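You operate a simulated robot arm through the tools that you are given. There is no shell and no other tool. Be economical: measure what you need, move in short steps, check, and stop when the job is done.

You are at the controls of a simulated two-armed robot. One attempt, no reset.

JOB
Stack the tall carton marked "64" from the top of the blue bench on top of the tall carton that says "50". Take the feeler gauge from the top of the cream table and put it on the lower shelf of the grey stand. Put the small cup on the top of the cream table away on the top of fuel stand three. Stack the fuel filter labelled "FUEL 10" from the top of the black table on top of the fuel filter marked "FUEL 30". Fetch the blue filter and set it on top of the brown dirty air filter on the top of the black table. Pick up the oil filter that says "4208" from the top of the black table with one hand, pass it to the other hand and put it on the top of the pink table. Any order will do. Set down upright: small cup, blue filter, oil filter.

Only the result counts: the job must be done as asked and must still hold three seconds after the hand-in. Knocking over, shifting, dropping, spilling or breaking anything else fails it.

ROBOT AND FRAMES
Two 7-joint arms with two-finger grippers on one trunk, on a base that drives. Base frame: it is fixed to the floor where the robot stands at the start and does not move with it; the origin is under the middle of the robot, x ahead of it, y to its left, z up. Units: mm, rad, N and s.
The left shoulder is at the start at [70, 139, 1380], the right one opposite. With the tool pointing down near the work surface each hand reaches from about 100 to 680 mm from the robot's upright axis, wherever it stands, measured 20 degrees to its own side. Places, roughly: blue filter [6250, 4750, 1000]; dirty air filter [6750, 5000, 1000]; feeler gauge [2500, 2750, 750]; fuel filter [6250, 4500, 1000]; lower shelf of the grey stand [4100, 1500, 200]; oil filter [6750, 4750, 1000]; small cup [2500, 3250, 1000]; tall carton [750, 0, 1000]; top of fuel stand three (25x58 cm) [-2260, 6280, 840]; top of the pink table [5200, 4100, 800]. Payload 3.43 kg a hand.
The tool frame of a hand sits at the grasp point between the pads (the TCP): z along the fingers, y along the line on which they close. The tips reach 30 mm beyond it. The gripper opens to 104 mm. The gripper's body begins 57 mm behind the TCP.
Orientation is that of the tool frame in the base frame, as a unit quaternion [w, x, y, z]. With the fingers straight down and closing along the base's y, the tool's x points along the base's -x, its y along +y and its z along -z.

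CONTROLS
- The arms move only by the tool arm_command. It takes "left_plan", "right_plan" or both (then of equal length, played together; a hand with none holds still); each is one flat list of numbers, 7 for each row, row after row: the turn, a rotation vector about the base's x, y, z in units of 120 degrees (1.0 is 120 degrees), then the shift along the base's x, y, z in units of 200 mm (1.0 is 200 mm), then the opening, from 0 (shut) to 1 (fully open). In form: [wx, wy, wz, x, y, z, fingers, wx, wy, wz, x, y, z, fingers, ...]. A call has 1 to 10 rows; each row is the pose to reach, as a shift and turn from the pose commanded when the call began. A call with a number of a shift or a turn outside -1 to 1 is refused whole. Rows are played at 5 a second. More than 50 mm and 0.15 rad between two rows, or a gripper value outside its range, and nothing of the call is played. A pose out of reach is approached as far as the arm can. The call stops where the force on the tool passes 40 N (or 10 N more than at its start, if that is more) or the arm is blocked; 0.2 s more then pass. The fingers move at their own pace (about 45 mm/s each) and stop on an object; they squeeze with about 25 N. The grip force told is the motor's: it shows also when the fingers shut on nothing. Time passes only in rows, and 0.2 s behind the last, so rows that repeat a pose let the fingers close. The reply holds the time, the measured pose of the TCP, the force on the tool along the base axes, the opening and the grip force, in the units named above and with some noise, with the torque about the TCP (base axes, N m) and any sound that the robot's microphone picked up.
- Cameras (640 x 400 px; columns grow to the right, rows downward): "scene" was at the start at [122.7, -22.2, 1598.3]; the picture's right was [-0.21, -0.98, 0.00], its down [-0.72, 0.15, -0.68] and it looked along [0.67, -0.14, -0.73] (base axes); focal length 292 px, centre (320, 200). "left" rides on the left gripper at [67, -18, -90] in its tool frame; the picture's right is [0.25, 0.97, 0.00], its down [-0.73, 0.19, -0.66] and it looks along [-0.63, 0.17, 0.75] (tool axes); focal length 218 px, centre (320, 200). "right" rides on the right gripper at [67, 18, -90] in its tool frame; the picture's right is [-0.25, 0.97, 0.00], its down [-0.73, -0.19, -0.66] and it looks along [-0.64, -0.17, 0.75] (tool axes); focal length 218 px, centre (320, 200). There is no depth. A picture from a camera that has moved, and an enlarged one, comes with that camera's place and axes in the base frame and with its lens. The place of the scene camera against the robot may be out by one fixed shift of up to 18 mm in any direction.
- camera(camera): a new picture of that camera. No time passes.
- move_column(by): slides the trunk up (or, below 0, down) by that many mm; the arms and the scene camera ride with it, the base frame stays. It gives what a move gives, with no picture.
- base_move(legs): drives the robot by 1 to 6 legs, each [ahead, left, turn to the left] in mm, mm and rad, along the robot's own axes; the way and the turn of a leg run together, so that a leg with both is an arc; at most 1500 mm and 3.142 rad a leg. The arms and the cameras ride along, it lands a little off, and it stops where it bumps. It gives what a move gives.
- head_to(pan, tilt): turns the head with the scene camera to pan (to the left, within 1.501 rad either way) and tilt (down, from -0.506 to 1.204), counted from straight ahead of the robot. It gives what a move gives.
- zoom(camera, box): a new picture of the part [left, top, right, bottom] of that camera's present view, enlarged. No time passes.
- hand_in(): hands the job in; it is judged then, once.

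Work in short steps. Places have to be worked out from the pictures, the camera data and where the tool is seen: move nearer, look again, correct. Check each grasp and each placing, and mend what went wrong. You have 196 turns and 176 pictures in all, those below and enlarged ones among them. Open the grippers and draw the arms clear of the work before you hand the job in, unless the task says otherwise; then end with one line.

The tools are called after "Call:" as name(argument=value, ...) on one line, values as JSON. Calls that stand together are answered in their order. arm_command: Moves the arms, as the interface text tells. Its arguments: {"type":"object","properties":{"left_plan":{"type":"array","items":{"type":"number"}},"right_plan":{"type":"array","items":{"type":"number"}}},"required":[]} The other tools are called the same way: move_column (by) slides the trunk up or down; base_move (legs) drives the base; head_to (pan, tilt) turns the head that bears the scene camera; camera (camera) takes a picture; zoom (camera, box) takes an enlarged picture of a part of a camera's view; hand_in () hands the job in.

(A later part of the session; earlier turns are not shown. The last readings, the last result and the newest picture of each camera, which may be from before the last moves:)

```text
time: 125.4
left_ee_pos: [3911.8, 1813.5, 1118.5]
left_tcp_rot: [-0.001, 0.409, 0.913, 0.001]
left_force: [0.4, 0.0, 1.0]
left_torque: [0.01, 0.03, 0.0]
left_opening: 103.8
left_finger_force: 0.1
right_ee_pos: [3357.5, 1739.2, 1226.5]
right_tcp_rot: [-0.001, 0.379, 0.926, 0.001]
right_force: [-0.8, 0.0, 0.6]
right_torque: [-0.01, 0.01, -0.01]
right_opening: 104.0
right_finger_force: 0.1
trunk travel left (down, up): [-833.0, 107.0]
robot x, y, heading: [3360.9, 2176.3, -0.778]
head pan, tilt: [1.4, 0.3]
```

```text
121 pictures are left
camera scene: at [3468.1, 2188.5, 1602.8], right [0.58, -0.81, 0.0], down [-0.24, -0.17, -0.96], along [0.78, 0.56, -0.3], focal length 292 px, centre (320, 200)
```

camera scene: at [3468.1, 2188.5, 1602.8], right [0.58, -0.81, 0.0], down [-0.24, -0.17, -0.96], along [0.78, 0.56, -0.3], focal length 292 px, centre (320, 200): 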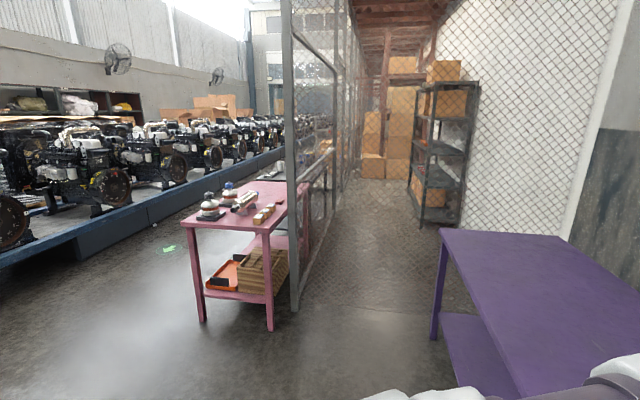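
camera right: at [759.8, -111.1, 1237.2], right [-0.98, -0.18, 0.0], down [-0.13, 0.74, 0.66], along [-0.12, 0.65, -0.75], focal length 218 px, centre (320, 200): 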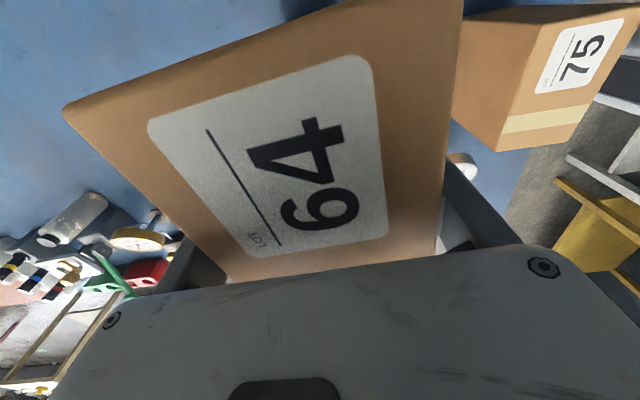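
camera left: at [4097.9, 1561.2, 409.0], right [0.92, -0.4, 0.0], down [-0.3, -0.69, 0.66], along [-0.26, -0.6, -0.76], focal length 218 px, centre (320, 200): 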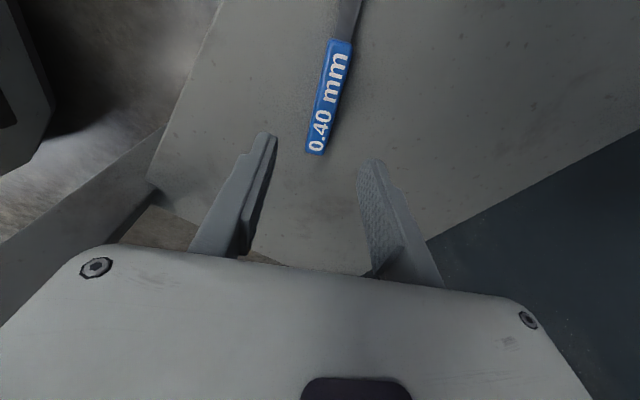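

The pink table and corridor are visible. I'll turn to the corridor's direction and drive past the pink table's left corner.

Call:
base_move(legs=[[0, 0, 1.208], [889, 871, 0], [889, 871, 0]])

Call:
head_to(pan=0.0, tilt=0.35)

Call:
camera(camera="scene")

```text
time: 140.5
left_ee_pos: [4815.9, 4863.8, 1118.7]
left_tcp_rot: [0.0, -0.18, 0.984, 0.001]
left_force: [-0.3, -0.4, 0.4]
left_torque: [-0.02, 0.01, 0.0]
left_opening: 104.2
left_finger_force: 0.1
right_ee_pos: [4683.9, 4317.5, 1226.5]
right_tcp_rot: [-0.001, -0.212, 0.977, 0.001]
right_force: [0.5, -0.7, 0.1]
right_torque: [0.05, -0.01, 0.0]
right_opening: 103.9
right_finger_force: 0.0
trunk travel left (down, up): [-833.0, 107.0]
robot x, y, heading: [4279.5, 4480.8, 0.426]
head pan, tilt: [1.4, 0.3]
```

```text
time: 142.1
left_ee_pos: [4814.6, 4863.8, 1120.0]
left_tcp_rot: [-0.001, -0.18, 0.984, 0.001]
left_force: [0.3, -0.7, 0.0]
left_torque: [0.01, -0.02, 0.03]
left_opening: 104.0
left_finger_force: 0.0
right_ee_pos: [4684.2, 4318.8, 1226.1]
right_tcp_rot: [-0.001, -0.211, 0.978, 0.0]
right_force: [0.6, 0.5, -0.5]
right_torque: [-0.05, 0.0, -0.05]
right_opening: 104.0
right_finger_force: 0.0
trunk travel left (down, up): [-833.0, 107.0]
robot x, y, heading: [4279.7, 4481.9, 0.425]
head pan, tilt: [0.0, 0.351]
```

```text
120 pictures are left
camera scene: at [4404.5, 4534.1, 1598.1], right [0.41, -0.91, 0.0], down [-0.31, -0.14, -0.94], along [0.86, 0.39, -0.34], focal length 292 px, centre (320, 200)
```

scene: 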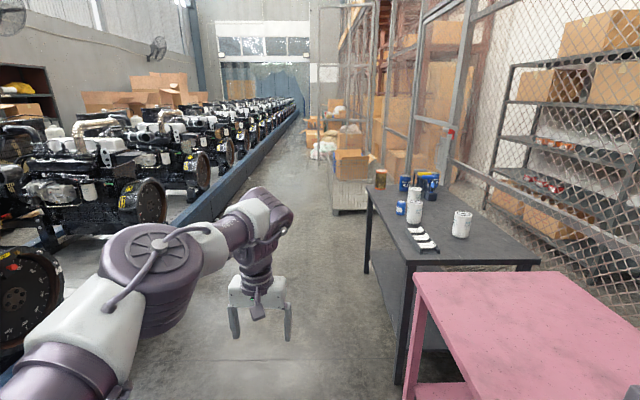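

The black table is directly behind the pink one. I'll zoom to identify the filters.

Call:
zoom(camera="scene", box=[350, 150, 510, 270])

```text
3.33 times, centred on (430, 210) of scene
camera zoom: at [4404.5, 4534.1, 1598.1], right [0.41, -0.91, 0.0], down [-0.31, -0.14, -0.94], along [0.86, 0.39, -0.34], focal length 975 px, centre (-47, 167)
```

zoom: 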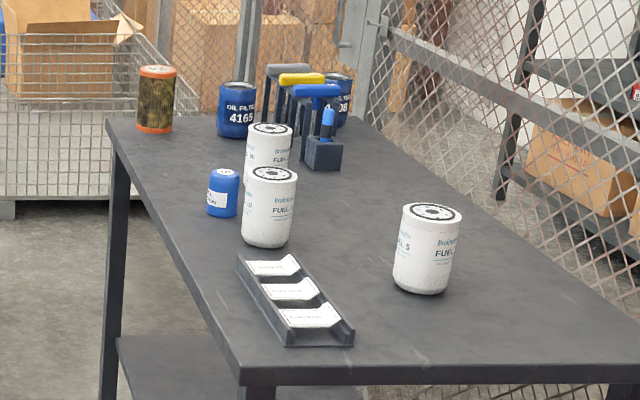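

Three white fuel filters, the small blue filter, the brown dirty filter and two oil filters are on it. I'll drive along its left side and turn to face it.

Call:
base_move(legs=[[920, 0, 0], [920, 0, 0], [0, 0, -1.563]])

Call:
head_to(pan=0.0, tilt=0.7)

Call:
camera(camera="scene")

```text
time: 155.2
left_ee_pos: [6340.9, 4696.7, 1119.3]
left_tcp_rot: [0.001, 0.574, 0.819, 0.001]
left_force: [0.3, 0.6, -0.8]
left_torque: [-0.01, 0.0, -0.03]
left_opening: 104.0
left_finger_force: 0.1
right_ee_pos: [5798.6, 4834.9, 1226.5]
right_tcp_rot: [0.0, 0.547, 0.837, 0.001]
right_force: [0.2, -0.4, -0.3]
right_torque: [-0.01, -0.06, -0.03]
right_opening: 103.7
right_finger_force: 0.0
trunk travel left (down, up): [-833.0, 107.0]
robot x, y, heading: [5964.3, 5236.7, -1.161]
head pan, tilt: [0.0, 0.351]
```

```text
time: 156.0
left_ee_pos: [6340.1, 4696.5, 1119.3]
left_tcp_rot: [0.0, 0.573, 0.819, 0.001]
left_force: [-0.1, 0.3, 0.6]
left_torque: [0.02, -0.02, 0.01]
left_opening: 103.8
left_finger_force: 0.0
right_ee_pos: [5798.0, 4834.2, 1227.0]
right_tcp_rot: [0.0, 0.547, 0.837, 0.001]
right_force: [0.9, 0.6, 0.0]
right_torque: [-0.04, 0.01, 0.0]
right_opening: 104.0
right_finger_force: 0.1
trunk travel left (down, up): [-833.0, 107.0]
robot x, y, heading: [5965.3, 5240.6, -1.161]
head pan, tilt: [0.0, 0.7]
```

```text
118 pictures are left
camera scene: at [6012.3, 5107.9, 1566.8], right [-0.92, -0.4, 0.0], down [-0.26, 0.59, -0.77], along [0.31, -0.7, -0.64], focal length 292 px, centre (320, 200)
```

scene: 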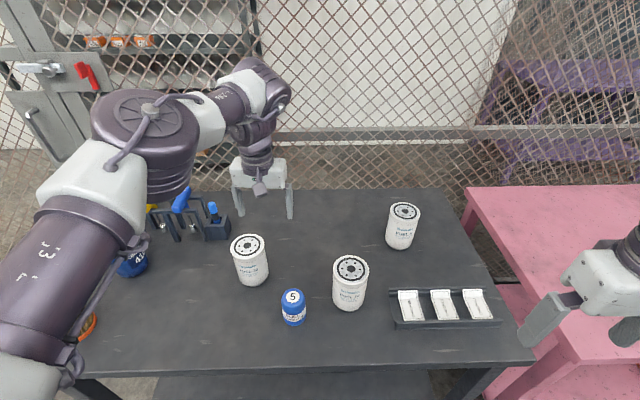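

Call:
zoom(camera="scene", box=[220, 190, 440, 340])

```text
2.67 times, centred on (330, 265) of scene
camera zoom: at [6012.3, 5107.9, 1566.8], right [-0.92, -0.4, 0.0], down [-0.26, 0.59, -0.77], along [0.31, -0.7, -0.64], focal length 780 px, centre (293, 27)
```

zoom: 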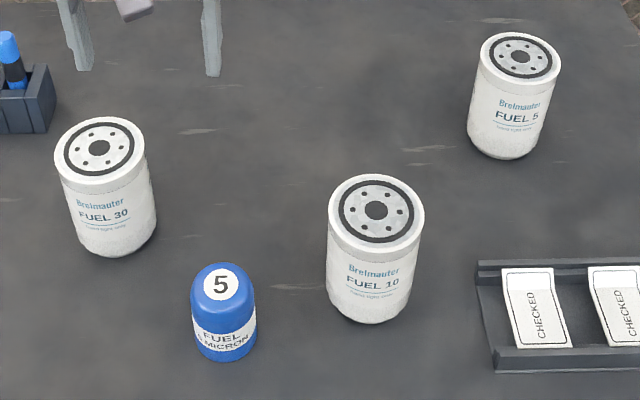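

FUEL 10 is the middle can, FUEL 30 the left one, and the blue filter is in front. I'll drive 130 mm closer and bring the left hand over toward FUEL 10.

Call:
base_move(legs=[[130, 0, 0]])

Call:
arm_command(left_plan=[0, 0, 0, -0.2, 0.1, 0.05, 1, 0, 0, 0, -0.4, 0.2, 0.05, 1, 0, 0, 0, -0.6, 0.3, 0.05, 1, 0, 0, 0, -0.8, 0.4, 0.05, 1, 0, 0, 0, -1.0, 0.5, 0.05, 1])

Call:
camera(camera="left")

```text
time: 157.3
left_ee_pos: [6393.1, 4581.6, 1120.6]
left_tcp_rot: [0.0, 0.572, 0.82, 0.0]
left_force: [0.1, 0.7, 0.3]
left_torque: [-0.01, -0.02, 0.0]
left_opening: 104.0
left_finger_force: 0.1
right_ee_pos: [5849.5, 4716.2, 1227.4]
right_tcp_rot: [0.0, 0.545, 0.838, 0.001]
right_force: [-0.1, 0.0, 0.7]
right_torque: [0.0, -0.02, -0.01]
right_opening: 103.8
right_finger_force: 0.1
trunk travel left (down, up): [-833.0, 107.0]
robot x, y, heading: [6015.7, 5117.3, -1.157]
head pan, tilt: [0.0, 0.7]
```

```text
time: 158.5
left_ee_pos: [6197.8, 4671.1, 1131.7]
left_tcp_rot: [0.0, 0.574, 0.819, 0.001]
left_force: [-0.8, 0.9, 0.1]
left_torque: [0.0, 0.02, -0.02]
left_opening: 103.8
left_finger_force: 0.1
left hand out of reach, approached as far as the arm can: row 5
right_ee_pos: [5848.9, 4715.1, 1226.1]
right_tcp_rot: [0.001, 0.545, 0.838, 0.001]
right_force: [-0.5, 0.0, 0.6]
right_torque: [0.0, 0.0, 0.04]
right_opening: 104.0
right_finger_force: 0.0
trunk travel left (down, up): [-833.0, 107.0]
robot x, y, heading: [6017.6, 5117.6, -1.156]
head pan, tilt: [0.0, 0.7]
```

```text
116 pictures are left
camera left: at [6156.9, 4728.4, 1221.7], right [0.82, 0.57, 0.0], down [0.43, -0.62, 0.66], along [0.37, -0.54, -0.75], focal length 218 px, centre (320, 200)
```

left: 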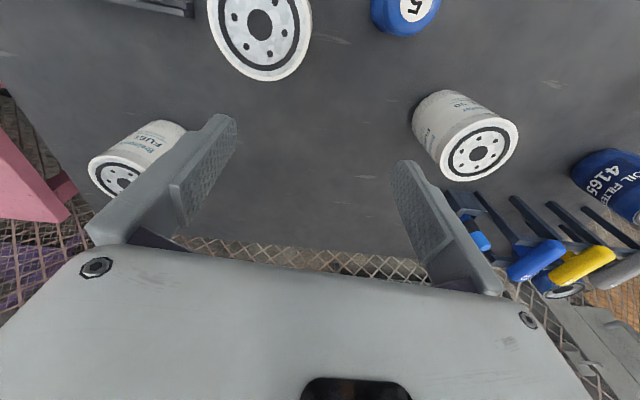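

The hand can't come in that close at this height, so I'll back the base 100 mm and bring the hand above FUEL 10 at about (6121,4695).

Call:
base_move(legs=[[-100, 0, 0]])

Call:
arm_command(left_plan=[0, 0, 0, -0.06, -0.11, -0.05, 1, 0, 0, 0, -0.12, -0.22, -0.1, 1, 0, 0, 0, -0.18, -0.34, -0.2, 1, 0, 0, 0, -0.18, -0.34, -0.3, 1])

Call:
camera(camera="left")

```text
time: 159.7
left_ee_pos: [6159.5, 4758.7, 1129.1]
left_tcp_rot: [-0.003, 0.574, 0.819, 0.003]
left_force: [-0.3, 0.0, 0.6]
left_torque: [0.0, 0.0, -0.02]
left_opening: 104.0
left_finger_force: 0.1
right_ee_pos: [5810.8, 4802.8, 1225.7]
right_tcp_rot: [-0.002, 0.545, 0.838, 0.002]
right_force: [0.4, 0.1, -0.8]
right_torque: [0.04, -0.02, 0.0]
right_opening: 103.9
right_finger_force: 0.0
trunk travel left (down, up): [-833.0, 107.0]
robot x, y, heading: [5975.1, 5208.3, -1.159]
head pan, tilt: [0.0, 0.7]
```

```text
time: 160.7
left_ee_pos: [6122.4, 4693.7, 1070.4]
left_tcp_rot: [-0.002, 0.574, 0.819, 0.002]
left_force: [0.0, -0.3, -0.9]
left_torque: [0.02, 0.0, -0.03]
left_opening: 104.0
left_finger_force: 0.0
right_ee_pos: [5811.2, 4807.1, 1227.0]
right_tcp_rot: [0.0, 0.546, 0.838, 0.001]
right_force: [-0.3, 0.7, 0.5]
right_torque: [-0.02, -0.02, 0.01]
right_opening: 104.2
right_finger_force: 0.1
trunk travel left (down, up): [-833.0, 107.0]
robot x, y, heading: [5974.6, 5212.4, -1.152]
head pan, tilt: [0.0, 0.7]
```

```text
115 pictures are left
camera left: at [6082.3, 4751.1, 1160.1], right [0.82, 0.57, 0.0], down [0.43, -0.62, 0.65], along [0.37, -0.54, -0.76], focal length 218 px, centre (320, 200)
```

left: 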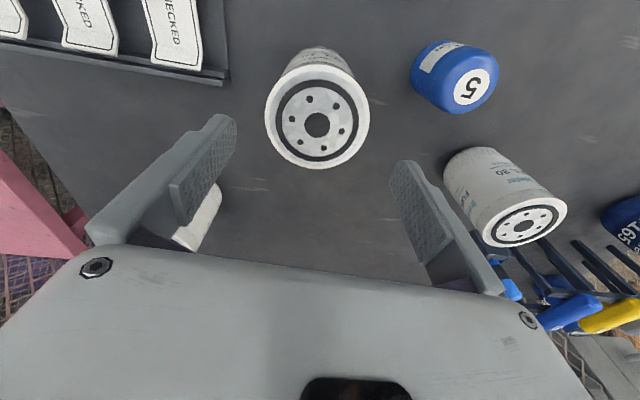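

Aligned with the can at about (6118,4694), top near z 990. I'll descend 118 mm and close.

Call:
arm_command(left_plan=[0, 0, 0, -0.02, 0, -0.15, 1, 0, 0, 0, -0.02, 0, -0.35, 1, 0, 0, 0, -0.02, 0, -0.5, 1, 0, 0, 0, -0.02, 0, -0.59, 1, 0, 0, 0, -0.02, 0, -0.59, 0, 0, 0, 0, -0.02, 0, -0.59, 0, 0, 0, 0, -0.02, 0, -0.59, 0, 0, 0, 0, -0.02, 0, -0.59, 0])

Call:
arm_command(left_plan=[0, 0, 0, 0, 0, 0.02, 0, 0, 0, 0, 0, 0, 0.05, 0, 0, 0, 0, 0, 0, 0.1, 0, 0, 0, 0, 0, 0, 0.15, 0])

Call:
camera(camera="left")

Call:
camera(camera="scene")

```text
time: 162.5
left_ee_pos: [6116.4, 4692.0, 951.7]
left_tcp_rot: [-0.001, 0.573, 0.819, 0.002]
left_force: [-0.2, -0.4, -0.6]
left_torque: [-0.08, 0.03, -0.03]
left_opening: 82.8
left_finger_force: 25.2
right_ee_pos: [5810.3, 4806.3, 1227.5]
right_tcp_rot: [0.001, 0.546, 0.838, 0.001]
right_force: [0.3, -0.1, -0.2]
right_torque: [0.02, -0.02, -0.02]
right_opening: 104.1
right_finger_force: 0.1
trunk travel left (down, up): [-833.0, 107.0]
robot x, y, heading: [5974.7, 5216.1, -1.153]
head pan, tilt: [0.0, 0.7]
```

```text
time: 163.5
left_ee_pos: [6118.7, 4692.9, 980.4]
left_tcp_rot: [-0.001, 0.574, 0.819, 0.002]
left_force: [-0.4, -0.2, -2.3]
left_torque: [-0.01, 0.0, -0.01]
left_opening: 82.8
left_finger_force: 24.7
right_ee_pos: [5810.0, 4805.5, 1226.1]
right_tcp_rot: [0.0, 0.546, 0.838, 0.001]
right_force: [0.2, 0.5, 0.6]
right_torque: [0.02, -0.01, -0.03]
right_opening: 103.9
right_finger_force: 0.0
trunk travel left (down, up): [-833.0, 107.0]
robot x, y, heading: [5976.8, 5211.9, -1.157]
head pan, tilt: [0.0, 0.7]
```

```text
114 pictures are left
camera left: at [6078.7, 4750.3, 1071.2], right [0.82, 0.57, 0.0], down [0.43, -0.62, 0.65], along [0.37, -0.54, -0.76], focal length 218 px, centre (320, 200)
```

left: 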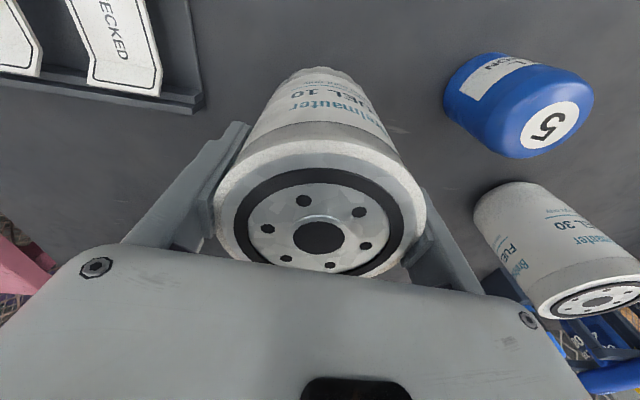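

```text
113 pictures are left
camera scene: at [6024.5, 5080.6, 1566.7], right [-0.92, -0.4, 0.0], down [-0.26, 0.59, -0.76], along [0.31, -0.7, -0.64], focal length 292 px, centre (320, 200)
```

scene: 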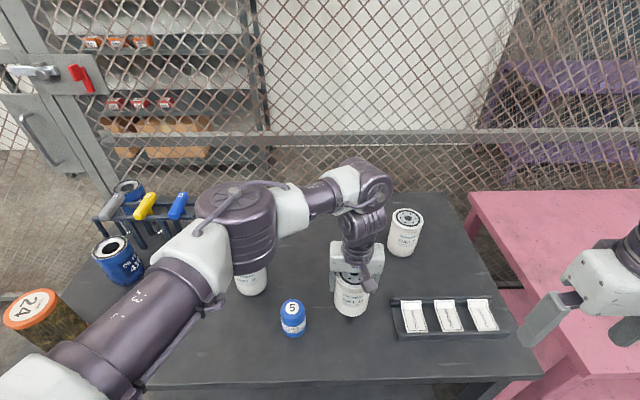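

FUEL 10 is held (82.8 mm, about 2 N). I'll lift it and begin moving toward FUEL 30 at about (6377,4732).

Call:
arm_command(left_plan=[0, 0, 0, 0, 0, 0.12, 0, 0, 0, 0, 0, 0, 0.3, 0, 0, 0, 0, 0, 0, 0.5, 0, 0, 0, 0, 0, 0, 0.68, 0, 0, 0, 0, 0, 0, 0.76, 0, 0, 0, 0, 0.15, 0.02, 0.76, 0, 0, 0, 0, 0.35, 0.05, 0.76, 0, 0, 0, 0, 0.55, 0.08, 0.76, 0, 0, 0, 0, 0.72, 0.11, 0.76, 0, 0, 0, 0, 0.8, 0.12, 0.76, 0])

Call:
camera(camera="left")

Call:
camera(camera="scene")

```text
time: 165.7
left_ee_pos: [6280.2, 4716.1, 1133.8]
left_tcp_rot: [-0.002, 0.575, 0.818, 0.002]
left_force: [0.1, 0.5, -3.2]
left_torque: [-0.02, -0.01, -0.01]
left_opening: 82.5
left_finger_force: 24.9
right_ee_pos: [5810.7, 4805.3, 1226.3]
right_tcp_rot: [0.0, 0.547, 0.837, 0.001]
right_force: [-0.2, 0.8, 0.2]
right_torque: [-0.01, 0.0, 0.01]
right_opening: 104.1
right_finger_force: 0.0
trunk travel left (down, up): [-833.0, 107.0]
robot x, y, heading: [5978.7, 5211.2, -1.158]
head pan, tilt: [0.0, 0.7]
```

```text
112 pictures are left
camera left: at [6239.7, 4773.5, 1223.6], right [0.82, 0.57, 0.0], down [0.43, -0.62, 0.65], along [0.37, -0.54, -0.76], focal length 218 px, centre (320, 200)
```

left: 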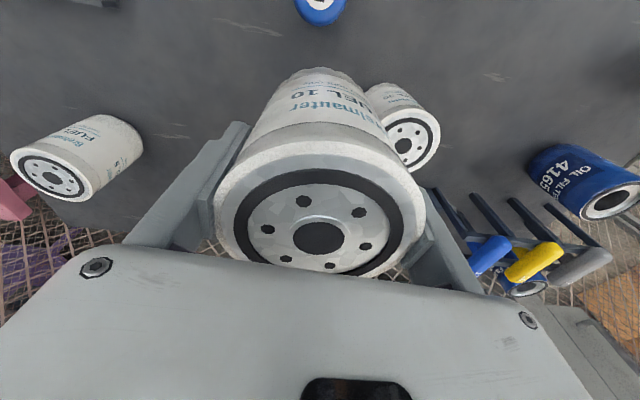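

```text
111 pictures are left
camera scene: at [6025.7, 5080.8, 1566.6], right [-0.92, -0.4, 0.0], down [-0.26, 0.59, -0.76], along [0.31, -0.7, -0.64], focal length 292 px, centre (320, 200)
```

scene: 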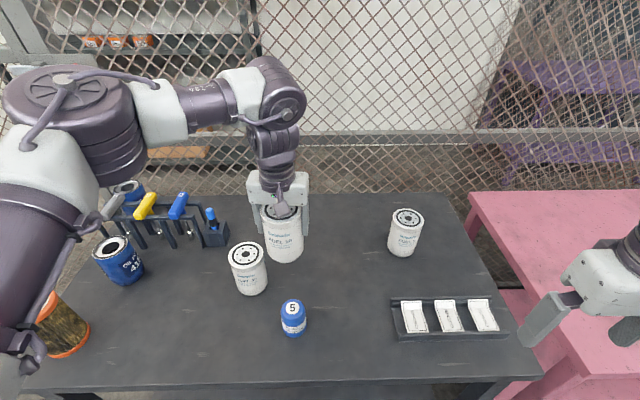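

I'm zooming in on FUEL 30's top in the left camera for its precise centre.

Call:
zoom(camera="left", box=[360, 70, 460, 190])

Call:
zoom(camera="scene", box=[210, 190, 330, 310])

```text
3.33 times, centred on (410, 130) of left
camera zoom: at [6239.7, 4773.5, 1223.6], right [0.82, 0.57, 0.0], down [0.43, -0.62, 0.65], along [0.37, -0.54, -0.76], focal length 728 px, centre (20, 433)
```

zoom: 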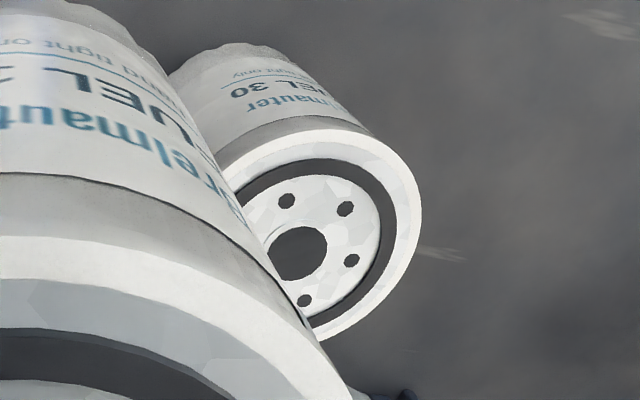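

```text
3.33 times, centred on (270, 250) of scene
camera zoom: at [6025.7, 5080.8, 1566.6], right [-0.92, -0.4, 0.0], down [-0.26, 0.59, -0.76], along [0.31, -0.7, -0.64], focal length 975 px, centre (487, 33)
```

zoom: 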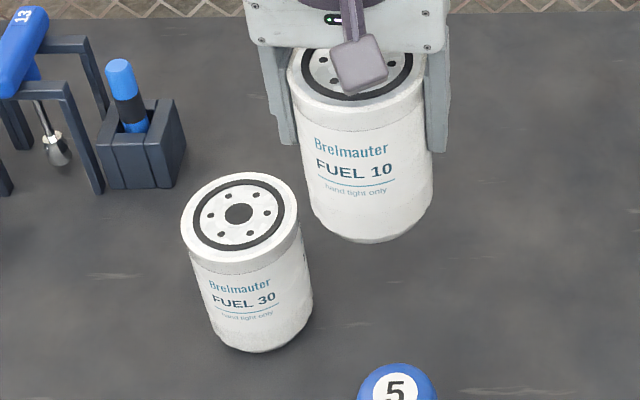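

From the two cameras FUEL 30's centre is about (6391,4728). I'll move over it at this height and verify alignment.

Call:
arm_command(left_plan=[0, 0, 0, 0.1, 0.01, 0, 0, 0, 0, 0, 0.25, 0.03, 0, 0, 0, 0, 0, 0.42, 0.045, 0, 0, 0, 0, 0, 0.52, 0.06, 0, 0, 0, 0, 0, 0.555, 0.06, 0, 0, 0, 0, 0, 0.555, 0.06, 0, 0])

Call:
zoom(camera="scene", box=[180, 180, 300, 300])

Call:
camera(camera="left")

Call:
camera(camera="right")

```text
time: 167.1
left_ee_pos: [6390.2, 4728.4, 1134.3]
left_tcp_rot: [-0.002, 0.573, 0.819, 0.002]
left_force: [-0.3, 0.1, -4.6]
left_torque: [0.0, 0.0, -0.01]
left_opening: 82.7
left_finger_force: 25.3
right_ee_pos: [5810.0, 4807.1, 1226.7]
right_tcp_rot: [0.0, 0.547, 0.837, 0.001]
right_force: [0.0, 0.1, 0.2]
right_torque: [-0.02, -0.03, 0.02]
right_opening: 104.1
right_finger_force: 0.0
trunk travel left (down, up): [-833.0, 107.0]
robot x, y, heading: [5976.4, 5208.7, -1.157]
head pan, tilt: [0.0, 0.7]
```

```text
3.33 times, centred on (240, 240) of scene
camera zoom: at [6024.7, 5080.4, 1566.7], right [-0.92, -0.4, 0.0], down [-0.26, 0.59, -0.76], along [0.31, -0.7, -0.64], focal length 975 px, centre (587, 67)
```

zoom: 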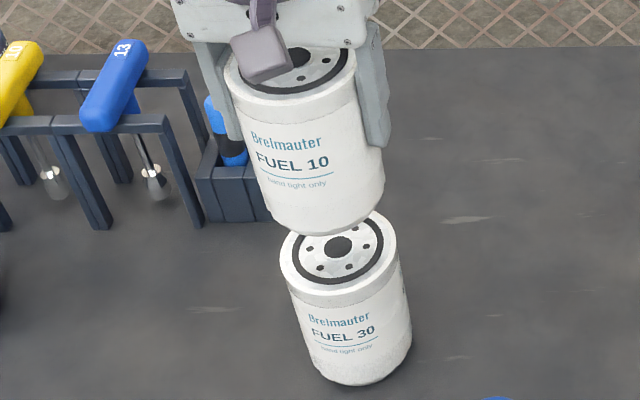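

```text
107 pictures are left
camera left: at [6350.0, 4785.6, 1224.7], right [0.82, 0.57, 0.0], down [0.43, -0.62, 0.65], along [0.37, -0.54, -0.76], focal length 218 px, centre (320, 200)
```

left: 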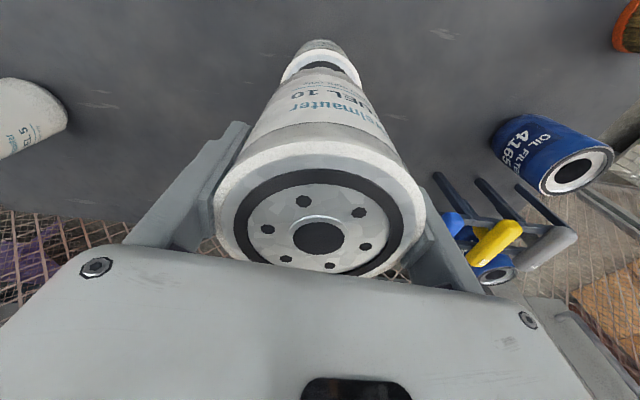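

```text
106 pictures are left
camera right: at [5800.2, 4874.5, 1316.6], right [0.99, 0.16, 0.0], down [0.12, -0.75, 0.66], along [0.1, -0.65, -0.76], focal length 218 px, centre (320, 200)
```

right: 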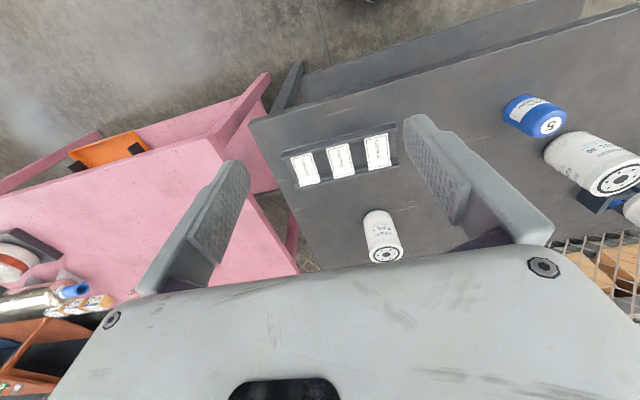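

Views disagree slightly along the robot's depth direction, so I'll zoom in from the left and right hand cameras.

Call:
zoom(camera="left", box=[260, 20, 380, 120])

Call:
zoom(camera="right", box=[530, 90, 640, 230])

```text
4.00 times, centred on (320, 70) of left
camera zoom: at [6350.0, 4785.6, 1224.7], right [0.82, 0.57, 0.0], down [0.43, -0.62, 0.65], along [0.37, -0.54, -0.76], focal length 873 px, centre (320, 720)
```

zoom: 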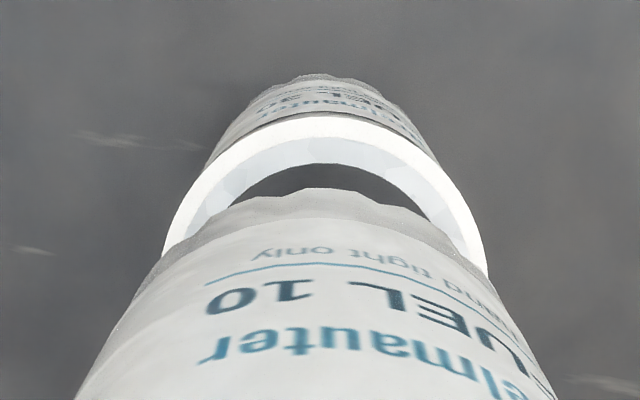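

```text
2.86 times, centred on (585, 160) of right
camera zoom: at [5800.2, 4874.5, 1316.6], right [0.99, 0.16, 0.0], down [0.12, -0.75, 0.66], along [0.1, -0.65, -0.76], focal length 624 px, centre (-437, 314)
```

zoom: 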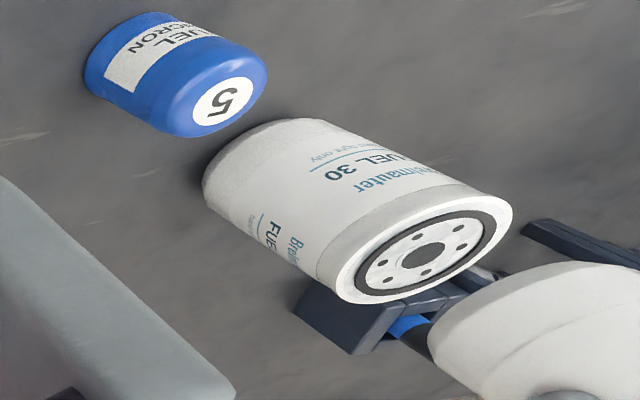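

The three estimates converge on (6386,4732), so I'll shift (-4,+4) and lower slowly to contact.

Call:
arm_command(left_plan=[0, 0, 0, -0.02, 0.02, 0, 0, 0, 0, 0, -0.02, 0.02, -0.05, 0, 0, 0, 0, -0.02, 0.02, -0.1, 0, 0, 0, 0, -0.02, 0.02, -0.13, 0, 0, 0, 0, -0.02, 0.02, -0.145, 0, 0, 0, 0, -0.02, 0.02, -0.16, 0, 0, 0, 0, -0.02, 0.02, -0.17, 0])

Call:
zoom(camera="scene", box=[180, 180, 300, 300])

```text
time: 168.7
left_ee_pos: [6387.9, 4733.6, 1099.7]
left_tcp_rot: [-0.002, 0.574, 0.819, 0.002]
left_force: [-0.9, 0.4, -3.7]
left_torque: [0.02, 0.03, -0.02]
left_opening: 82.9
left_finger_force: 24.3
right_ee_pos: [5811.9, 4806.7, 1226.3]
right_tcp_rot: [0.0, 0.546, 0.838, 0.001]
right_force: [-0.5, -1.3, 0.0]
right_torque: [-0.02, 0.01, -0.02]
right_opening: 104.0
right_finger_force: 0.0
trunk travel left (down, up): [-833.0, 107.0]
robot x, y, heading: [5972.8, 5212.2, -1.158]
head pan, tilt: [0.0, 0.7]
```

```text
3.33 times, centred on (240, 240) of scene
camera zoom: at [6025.0, 5080.4, 1566.7], right [-0.92, -0.4, 0.0], down [-0.26, 0.59, -0.76], along [0.31, -0.7, -0.64], focal length 975 px, centre (587, 67)
```

zoom: 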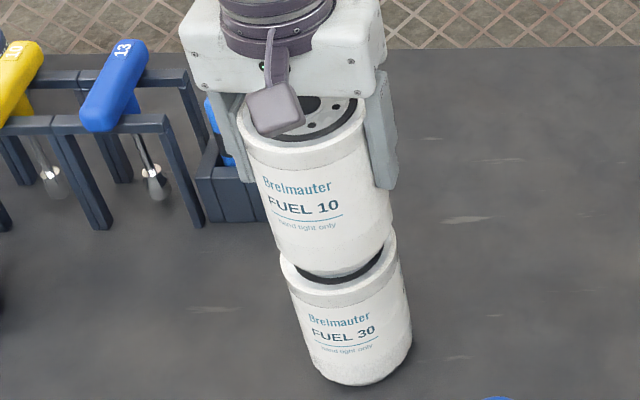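

No contact yet, so I'll continue down in small steps.

Call:
arm_command(left_plan=[0, 0, 0, 0, 0, -0.015, 0, 0, 0, 0, 0, 0, -0.03, 0, 0, 0, 0, 0, 0, -0.045, 0, 0, 0, 0, 0, 0, -0.06, 0, 0, 0, 0, 0, 0, -0.075, 0])

Call:
zoom(camera="scene", box=[180, 180, 300, 300])

```text
time: 169.9
left_ee_pos: [6385.5, 4734.7, 1087.2]
left_tcp_rot: [0.001, 0.573, 0.819, 0.0]
left_force: [2.8, 0.1, 11.1]
left_torque: [0.2, -0.29, -0.01]
left_opening: 82.7
left_finger_force: 24.6
right_ee_pos: [5809.2, 4808.2, 1226.5]
right_tcp_rot: [0.0, 0.546, 0.838, 0.001]
right_force: [0.2, 0.1, 0.5]
right_torque: [-0.06, -0.02, -0.01]
right_opening: 104.1
right_finger_force: 0.1
trunk travel left (down, up): [-833.0, 107.0]
robot x, y, heading: [5974.9, 5207.6, -1.159]
head pan, tilt: [0.0, 0.7]
```

```text
3.33 times, centred on (240, 240) of scene
camera zoom: at [6023.6, 5083.2, 1567.2], right [-0.92, -0.4, 0.0], down [-0.26, 0.59, -0.77], along [0.31, -0.7, -0.64], focal length 975 px, centre (587, 67)
```

zoom: 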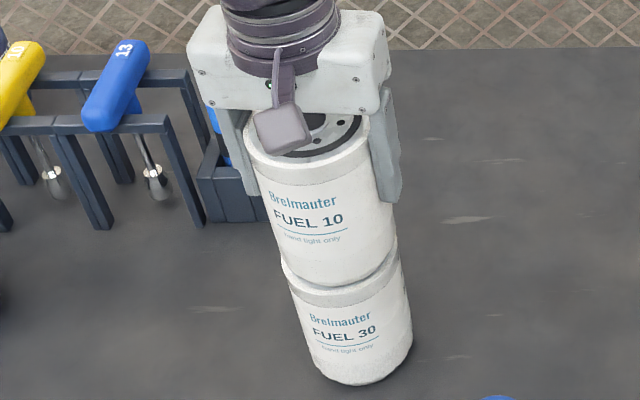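

It's in contact and well aligned. I'll relieve slightly, open, and rise straight up.

Call:
arm_command(left_plan=[0, 0, 0, 0, 0, 0.01, 0, 0, 0, 0, 0, 0, 0.01, 0.9, 0, 0, 0, 0, 0, 0.01, 1, 0, 0, 0, 0, 0, 0.01, 1, 0, 0, 0, 0, 0, 0.01, 1, 0, 0, 0, 0, 0, 0.1, 1, 0, 0, 0, 0, 0, 0.25, 1, 0, 0, 0, 0, 0, 0.4, 1])

Call:
camera(camera="left")

Call:
camera(camera="scene")

```text
time: 171.7
left_ee_pos: [6384.3, 4734.2, 1164.2]
left_tcp_rot: [-0.001, 0.574, 0.819, 0.001]
left_force: [0.2, -0.2, 0.3]
left_torque: [-0.05, 0.01, 0.01]
left_opening: 103.7
left_finger_force: 0.0
right_ee_pos: [5809.2, 4808.5, 1226.3]
right_tcp_rot: [0.001, 0.546, 0.838, 0.001]
right_force: [-1.0, 0.5, -0.2]
right_torque: [0.01, -0.03, 0.02]
right_opening: 103.9
right_finger_force: 0.1
trunk travel left (down, up): [-833.0, 107.0]
robot x, y, heading: [5978.0, 5211.3, -1.158]
head pan, tilt: [0.0, 0.7]
```

```text
101 pictures are left
camera left: at [6345.0, 4791.9, 1254.2], right [0.82, 0.57, 0.0], down [0.43, -0.62, 0.65], along [0.37, -0.54, -0.76], focal length 218 px, centre (320, 200)
```

left: 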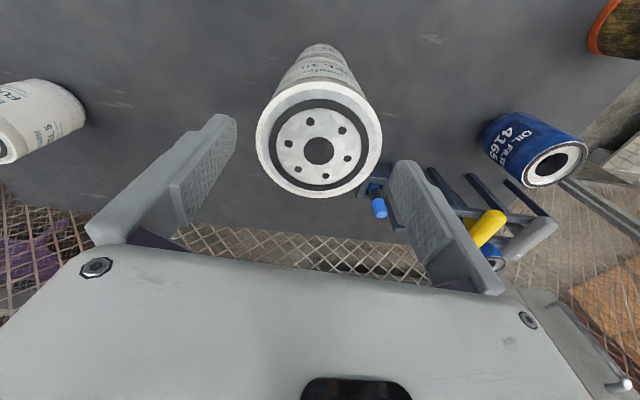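

```text
100 pictures are left
camera scene: at [6023.7, 5081.6, 1566.7], right [-0.92, -0.4, 0.0], down [-0.26, 0.59, -0.77], along [0.31, -0.7, -0.64], focal length 292 px, centre (320, 200)
```

scene: 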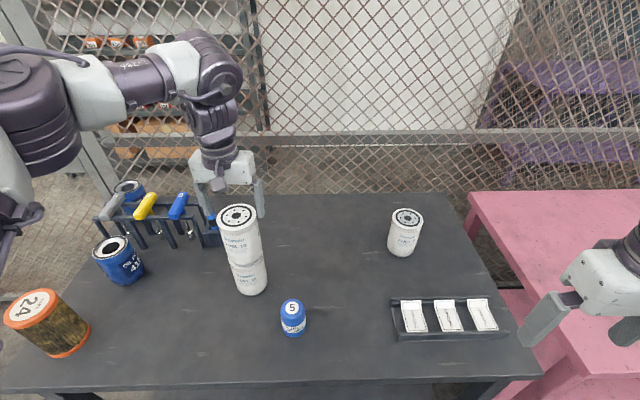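

FUEL 10 stands on FUEL 30. Next is the blue filter: I'll raise the left hand clear, then move above it near (6232,4785).

Call:
arm_command(left_plan=[0, 0, 0, 0, 0, 0.15, 1, 0, 0, 0, 0, 0, 0.3, 1, 0, 0, 0, -0.2, 0.06, 0.3, 1, 0, 0, 0, -0.4, 0.13, 0.3, 1, 0, 0, 0, -0.6, 0.2, 0.2, 1, 0, 0, 0, -0.76, 0.255, 0.05, 1, 0, 0, 0, -0.76, 0.255, -0.15, 1, 0, 0, 0, -0.76, 0.255, -0.35, 1, 0, 0, 0, -0.76, 0.255, -0.5, 1, 0, 0, 0, -0.76, 0.255, -0.5, 1])

Call:
camera(camera="left")

```text
time: 173.9
left_ee_pos: [6234.8, 4785.6, 1066.7]
left_tcp_rot: [-0.001, 0.573, 0.819, 0.001]
left_force: [0.6, 0.1, 0.1]
left_torque: [-0.01, -0.03, 0.01]
left_opening: 103.9
left_finger_force: 0.0
right_ee_pos: [5810.7, 4807.0, 1227.0]
right_tcp_rot: [0.0, 0.546, 0.838, 0.002]
right_force: [0.5, -0.6, 0.1]
right_torque: [0.03, 0.01, 0.04]
right_opening: 103.8
right_finger_force: 0.1
trunk travel left (down, up): [-833.0, 107.0]
robot x, y, heading: [5977.2, 5213.2, -1.159]
head pan, tilt: [0.0, 0.7]
```

```text
99 pictures are left
camera left: at [6194.3, 4843.0, 1156.6], right [0.82, 0.57, 0.0], down [0.43, -0.62, 0.65], along [0.37, -0.54, -0.76], focal length 218 px, centre (320, 200)
```

left: 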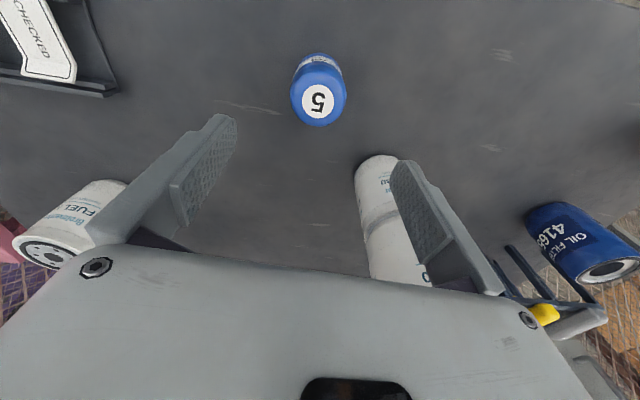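

The blue filter is centred under the hand. I'll narrow the fingers, descend to z 895, and grip.

Call:
arm_command(left_plan=[0, 0, 0, -0.005, -0.005, 0, 0.75, 0, 0, 0, -0.005, -0.005, -0.1, 0.75, 0, 0, 0, -0.005, -0.005, -0.3, 0.75, 0, 0, 0, -0.005, -0.005, -0.5, 0.75, 0, 0, 0, -0.005, -0.005, -0.7, 0.75, 0, 0, 0, -0.005, -0.005, -0.84, 0.75, 0, 0, 0, -0.005, -0.005, -0.84, 0, 0, 0, 0, -0.005, -0.005, -0.84, 0, 0, 0, 0, -0.005, -0.005, -0.84, 0, 0, 0, 0, -0.005, -0.005, -0.84, 0])

Call:
camera(camera="left")

```text
time: 176.1
left_ee_pos: [6233.9, 4783.3, 898.6]
left_tcp_rot: [-0.002, 0.574, 0.819, 0.003]
left_force: [-0.2, 0.5, 0.3]
left_torque: [-0.02, -0.04, 0.03]
left_opening: 57.9
left_finger_force: 25.3
right_ee_pos: [5809.7, 4806.2, 1226.0]
right_tcp_rot: [0.0, 0.547, 0.837, 0.001]
right_force: [0.0, -0.5, 0.4]
right_torque: [-0.01, 0.01, -0.02]
right_opening: 104.0
right_finger_force: 0.1
trunk travel left (down, up): [-833.0, 107.0]
robot x, y, heading: [5977.3, 5212.1, -1.156]
head pan, tilt: [0.0, 0.7]
```

```text
98 pictures are left
camera left: at [6194.2, 4839.9, 988.4], right [0.82, 0.57, 0.0], down [0.43, -0.62, 0.65], along [0.37, -0.54, -0.76], focal length 218 px, centre (320, 200)
```

left: 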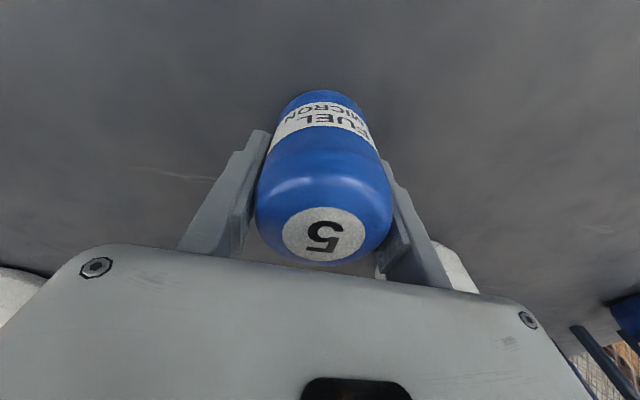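

The blue filter is held (57.9 mm). I'll lift high enough to pass the can stack, then drive the base left toward the dirty filter.

Call:
arm_command(left_plan=[0, 0, 0, 0, 0, 0.1, 0, 0, 0, 0, 0, 0, 0.25, 0, 0, 0, 0, 0, 0, 0.45, 0, 0, 0, 0, 0, 0, 0.65, 0, 0, 0, 0, 0, 0, 0.85, 0, 0, 0, 0, 0, 0, 1.0, 0])

Call:
arm_command(left_plan=[0, 0, 0, 0, 0, 0.15, 0, 0, 0, 0, 0, 0, 0.35, 0, 0, 0, 0, 0, 0, 0.5, 0])

Call:
base_move(legs=[[0, 480, 0]])

Call:
camera(camera="scene")

Call:
camera(camera="left")

```text
time: 177.5
left_ee_pos: [6235.3, 4784.7, 1097.1]
left_tcp_rot: [0.0, 0.574, 0.819, 0.002]
left_force: [-0.8, 0.4, -2.1]
left_torque: [-0.01, -0.02, 0.02]
left_opening: 57.7
left_finger_force: 25.0
right_ee_pos: [5809.7, 4807.0, 1225.8]
right_tcp_rot: [0.0, 0.546, 0.838, 0.002]
right_force: [0.0, 0.4, -0.8]
right_torque: [-0.06, 0.01, 0.01]
right_opening: 104.2
right_finger_force: 0.1
trunk travel left (down, up): [-833.0, 107.0]
robot x, y, heading: [5973.7, 5209.7, -1.156]
head pan, tilt: [0.0, 0.7]
```

```text
time: 178.3
left_ee_pos: [6233.0, 4783.0, 1197.7]
left_tcp_rot: [-0.001, 0.574, 0.819, 0.002]
left_force: [0.5, -0.5, -3.3]
left_torque: [-0.03, 0.0, -0.02]
left_opening: 58.0
left_finger_force: 25.2
right_ee_pos: [5810.7, 4808.0, 1227.5]
right_tcp_rot: [0.0, 0.546, 0.838, 0.0]
right_force: [-0.2, 0.6, 0.2]
right_torque: [-0.02, 0.02, -0.03]
right_opening: 104.0
right_finger_force: 0.0
trunk travel left (down, up): [-833.0, 107.0]
robot x, y, heading: [5976.3, 5210.2, -1.158]
head pan, tilt: [0.0, 0.7]
```

```text
time: 181.2
left_ee_pos: [6680.5, 4979.7, 1197.0]
left_tcp_rot: [-0.001, 0.574, 0.819, 0.002]
left_force: [-1.2, 0.3, -2.3]
left_torque: [-0.04, -0.03, 0.01]
left_opening: 58.0
left_finger_force: 24.9
right_ee_pos: [6258.4, 5002.7, 1226.6]
right_tcp_rot: [0.0, 0.546, 0.838, 0.001]
right_force: [-0.2, 0.0, -0.4]
right_torque: [0.03, 0.01, 0.02]
right_opening: 103.8
right_finger_force: 0.0
trunk travel left (down, up): [-833.0, 107.0]
robot x, y, heading: [6425.4, 5409.8, -1.152]
head pan, tilt: [0.0, 0.7]
```

```text
97 pictures are left
camera scene: at [6471.3, 5277.5, 1566.7], right [-0.91, -0.4, 0.0], down [-0.26, 0.59, -0.76], along [0.31, -0.7, -0.64], focal length 292 px, centre (320, 200)
```

scene: 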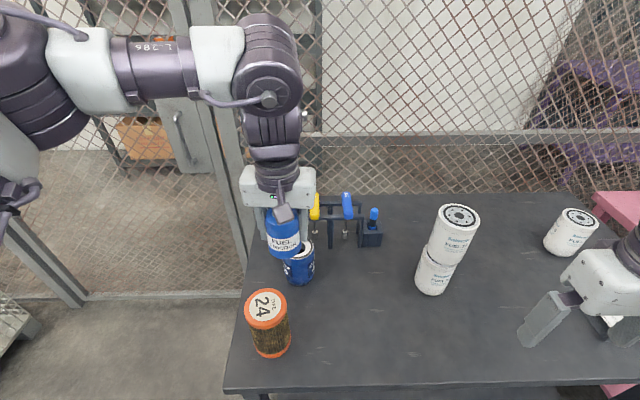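

```text
96 pictures are left
camera left: at [6640.3, 5037.0, 1287.2], right [0.82, 0.57, 0.0], down [0.43, -0.62, 0.65], along [0.37, -0.54, -0.76], focal length 218 px, centre (320, 200)
```

left: 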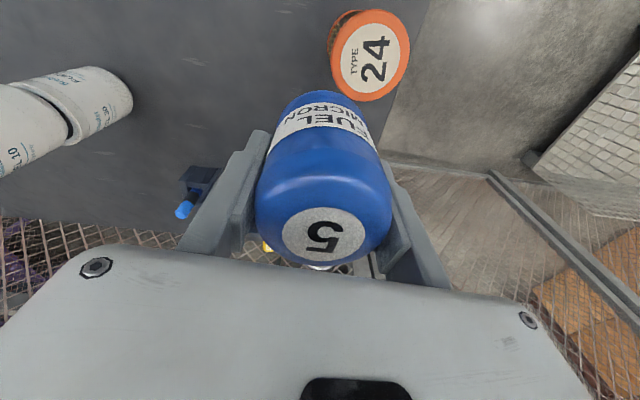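

The dirty filter's top is near (6709,5037), z about 995. I'll back 60 mm, move the blue filter over it and lower part-way.

Call:
base_move(legs=[[-60, 0, 0]])

Call:
arm_command(left_plan=[0, 0, 0, 0.12, 0.005, 0, 0, 0, 0, 0, 0.25, 0.01, 0, 0, 0, 0, 0, 0.265, 0.01, -0.15, 0, 0, 0, 0, 0.265, 0.01, -0.35, 0, 0, 0, 0, 0.265, 0.01, -0.5, 0, 0, 0, 0, 0.265, 0.01, -0.5, 0])

Call:
zoom(camera="scene", box=[200, 220, 360, 380])

Call:
zoom(camera="left", box=[250, 0, 410, 120])

```text
time: 182.1
left_ee_pos: [6663.7, 5025.9, 1193.5]
left_tcp_rot: [-0.006, 0.573, 0.819, 0.004]
left_force: [0.7, -1.0, -2.6]
left_torque: [0.06, 0.05, -0.03]
left_opening: 57.8
left_finger_force: 25.3
right_ee_pos: [6240.5, 5048.5, 1224.6]
right_tcp_rot: [-0.004, 0.546, 0.838, 0.004]
right_force: [-0.4, -1.2, -0.4]
right_torque: [0.07, 0.04, 0.03]
right_opening: 104.0
right_finger_force: 0.1
trunk travel left (down, up): [-833.0, 107.0]
robot x, y, heading: [6401.6, 5463.2, -1.153]
head pan, tilt: [0.0, 0.7]
```

```text
time: 183.5
left_ee_pos: [6711.8, 5036.7, 1097.7]
left_tcp_rot: [-0.001, 0.573, 0.82, 0.002]
left_force: [0.9, 0.7, -1.4]
left_torque: [-0.01, 0.04, 0.0]
left_opening: 57.9
left_finger_force: 24.7
right_ee_pos: [6235.6, 5057.7, 1226.2]
right_tcp_rot: [-0.001, 0.546, 0.838, 0.001]
right_force: [0.2, 0.3, 0.4]
right_torque: [-0.02, -0.06, -0.01]
right_opening: 103.9
right_finger_force: 0.1
trunk travel left (down, up): [-833.0, 107.0]
robot x, y, heading: [6403.0, 5462.2, -1.157]
head pan, tilt: [0.0, 0.7]
```

```text
2.50 times, centred on (280, 300) of scene
camera zoom: at [6449.4, 5332.3, 1566.8], right [-0.92, -0.4, 0.0], down [-0.26, 0.59, -0.77], along [0.31, -0.7, -0.64], focal length 731 px, centre (420, -50)
```

zoom: 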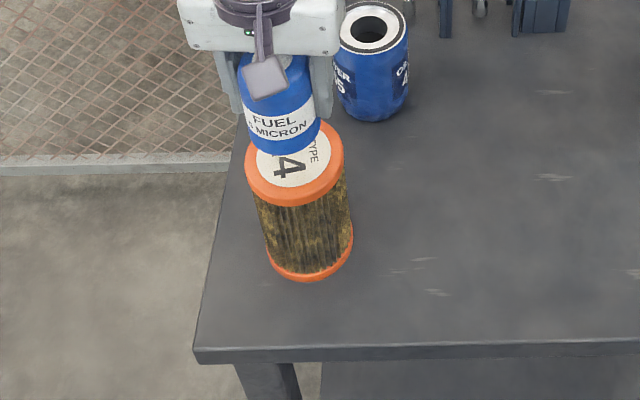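

```text
3.33 times, centred on (330, 60) of left
camera zoom: at [6671.8, 5092.8, 1187.7], right [0.82, 0.57, 0.0], down [0.43, -0.62, 0.65], along [0.37, -0.54, -0.76], focal length 728 px, centre (287, 667)
```

zoom: 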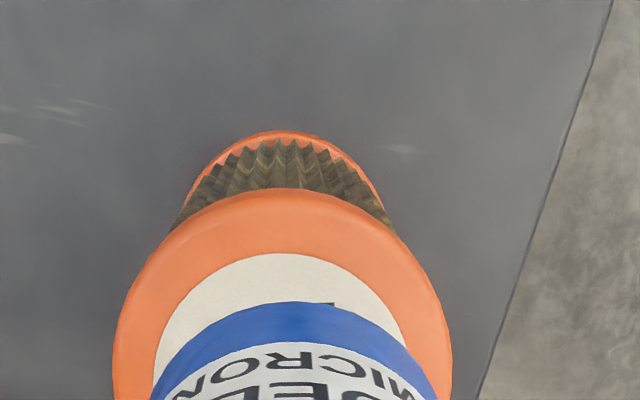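

The blue filter is nearly centred over the dirty one; I'll shift -4 mm in y and lower it slowly to contact.

Call:
arm_command(left_plan=[0, 0, 0, 0, -0.02, -0.05, 0, 0, 0, 0, 0, -0.02, -0.12, 0, 0, 0, 0, 0, -0.02, -0.18, 0, 0, 0, 0, 0, -0.02, -0.22, 0, 0, 0, 0, 0, -0.02, -0.235, 0, 0, 0, 0, 0, -0.02, -0.25, 0, 0, 0, 0, 0, -0.02, -0.265, 0])

Call:
zoom(camera="scene", box=[200, 220, 360, 380])

```text
time: 185.1
left_ee_pos: [6711.1, 5032.3, 1047.1]
left_tcp_rot: [0.001, 0.573, 0.82, -0.001]
left_force: [4.2, -4.1, 26.8]
left_torque: [0.27, -0.04, -0.1]
left_opening: 57.8
left_finger_force: 24.3
right_ee_pos: [6236.0, 5060.3, 1228.3]
right_tcp_rot: [0.001, 0.546, 0.838, 0.001]
right_force: [0.3, 0.4, -0.5]
right_torque: [-0.03, -0.02, 0.01]
right_opening: 104.1
right_finger_force: 0.0
trunk travel left (down, up): [-833.0, 107.0]
robot x, y, heading: [6401.1, 5464.0, -1.156]
head pan, tilt: [0.0, 0.7]
```

```text
2.50 times, centred on (280, 300) of scene
camera zoom: at [6448.3, 5334.8, 1567.6], right [-0.92, -0.4, 0.0], down [-0.26, 0.59, -0.77], along [0.31, -0.7, -0.64], focal length 731 px, centre (420, -50)
```

zoom: 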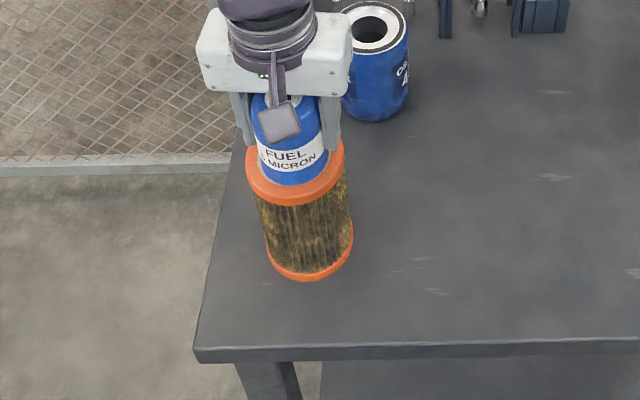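

It's seated and centred. I'll relieve 3 mm, open the fingers and rise.

Call:
arm_command(left_plan=[0, 0, 0, 0, 0, 0.015, 0, 0, 0, 0, 0, 0, 0.015, 0.7, 0, 0, 0, 0, 0, 0.015, 0.8, 0, 0, 0, 0, 0, 0.015, 0.8, 0, 0, 0, 0, 0, 0.1, 0.8, 0, 0, 0, 0, 0, 0.25, 0.8, 0, 0, 0, 0, 0, 0.45, 0.8, 0, 0, 0, 0, 0, 0.65, 0.8])

Call:
camera(camera="scene")

Call:
camera(camera="left")

```text
time: 186.9
left_ee_pos: [6710.9, 5033.1, 1174.5]
left_tcp_rot: [-0.001, 0.574, 0.819, 0.002]
left_force: [1.0, 0.0, 0.1]
left_torque: [0.01, -0.04, 0.03]
left_opening: 83.2
left_finger_force: 0.0
right_ee_pos: [6235.6, 5058.7, 1227.0]
right_tcp_rot: [-0.001, 0.546, 0.838, 0.0]
right_force: [0.1, 0.6, 0.2]
right_torque: [0.0, -0.03, 0.01]
right_opening: 104.4
right_finger_force: 0.0
trunk travel left (down, up): [-833.0, 107.0]
robot x, y, heading: [6400.8, 5462.7, -1.155]
head pan, tilt: [0.0, 0.7]
```

```text
92 pictures are left
camera scene: at [6448.6, 5333.3, 1566.8], right [-0.92, -0.4, 0.0], down [-0.26, 0.59, -0.77], along [0.31, -0.7, -0.64], focal length 292 px, centre (320, 200)
```

scene: 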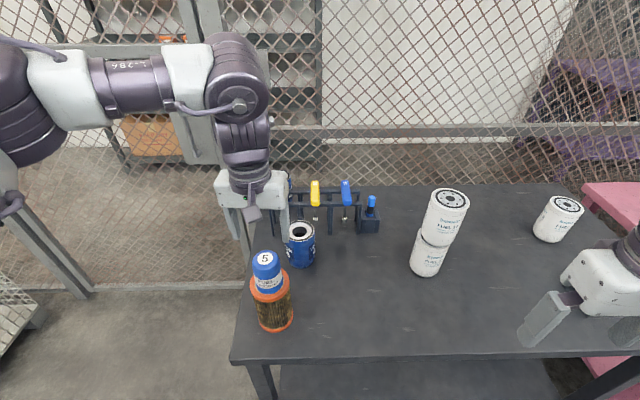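

```text
91 pictures are left
camera left: at [6671.2, 5090.1, 1265.0], right [0.82, 0.57, 0.0], down [0.43, -0.62, 0.65], along [0.37, -0.54, -0.76], focal length 218 px, centre (320, 200)
```

left: 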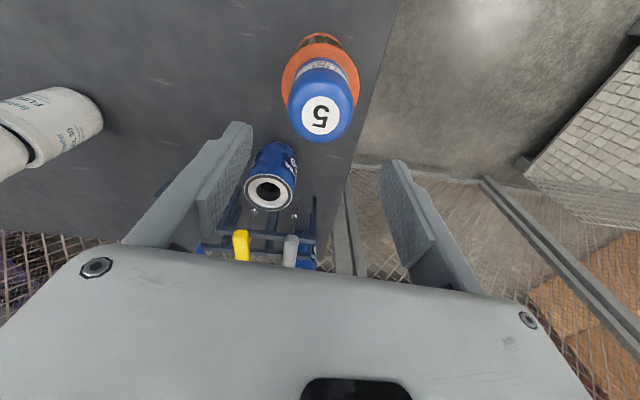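

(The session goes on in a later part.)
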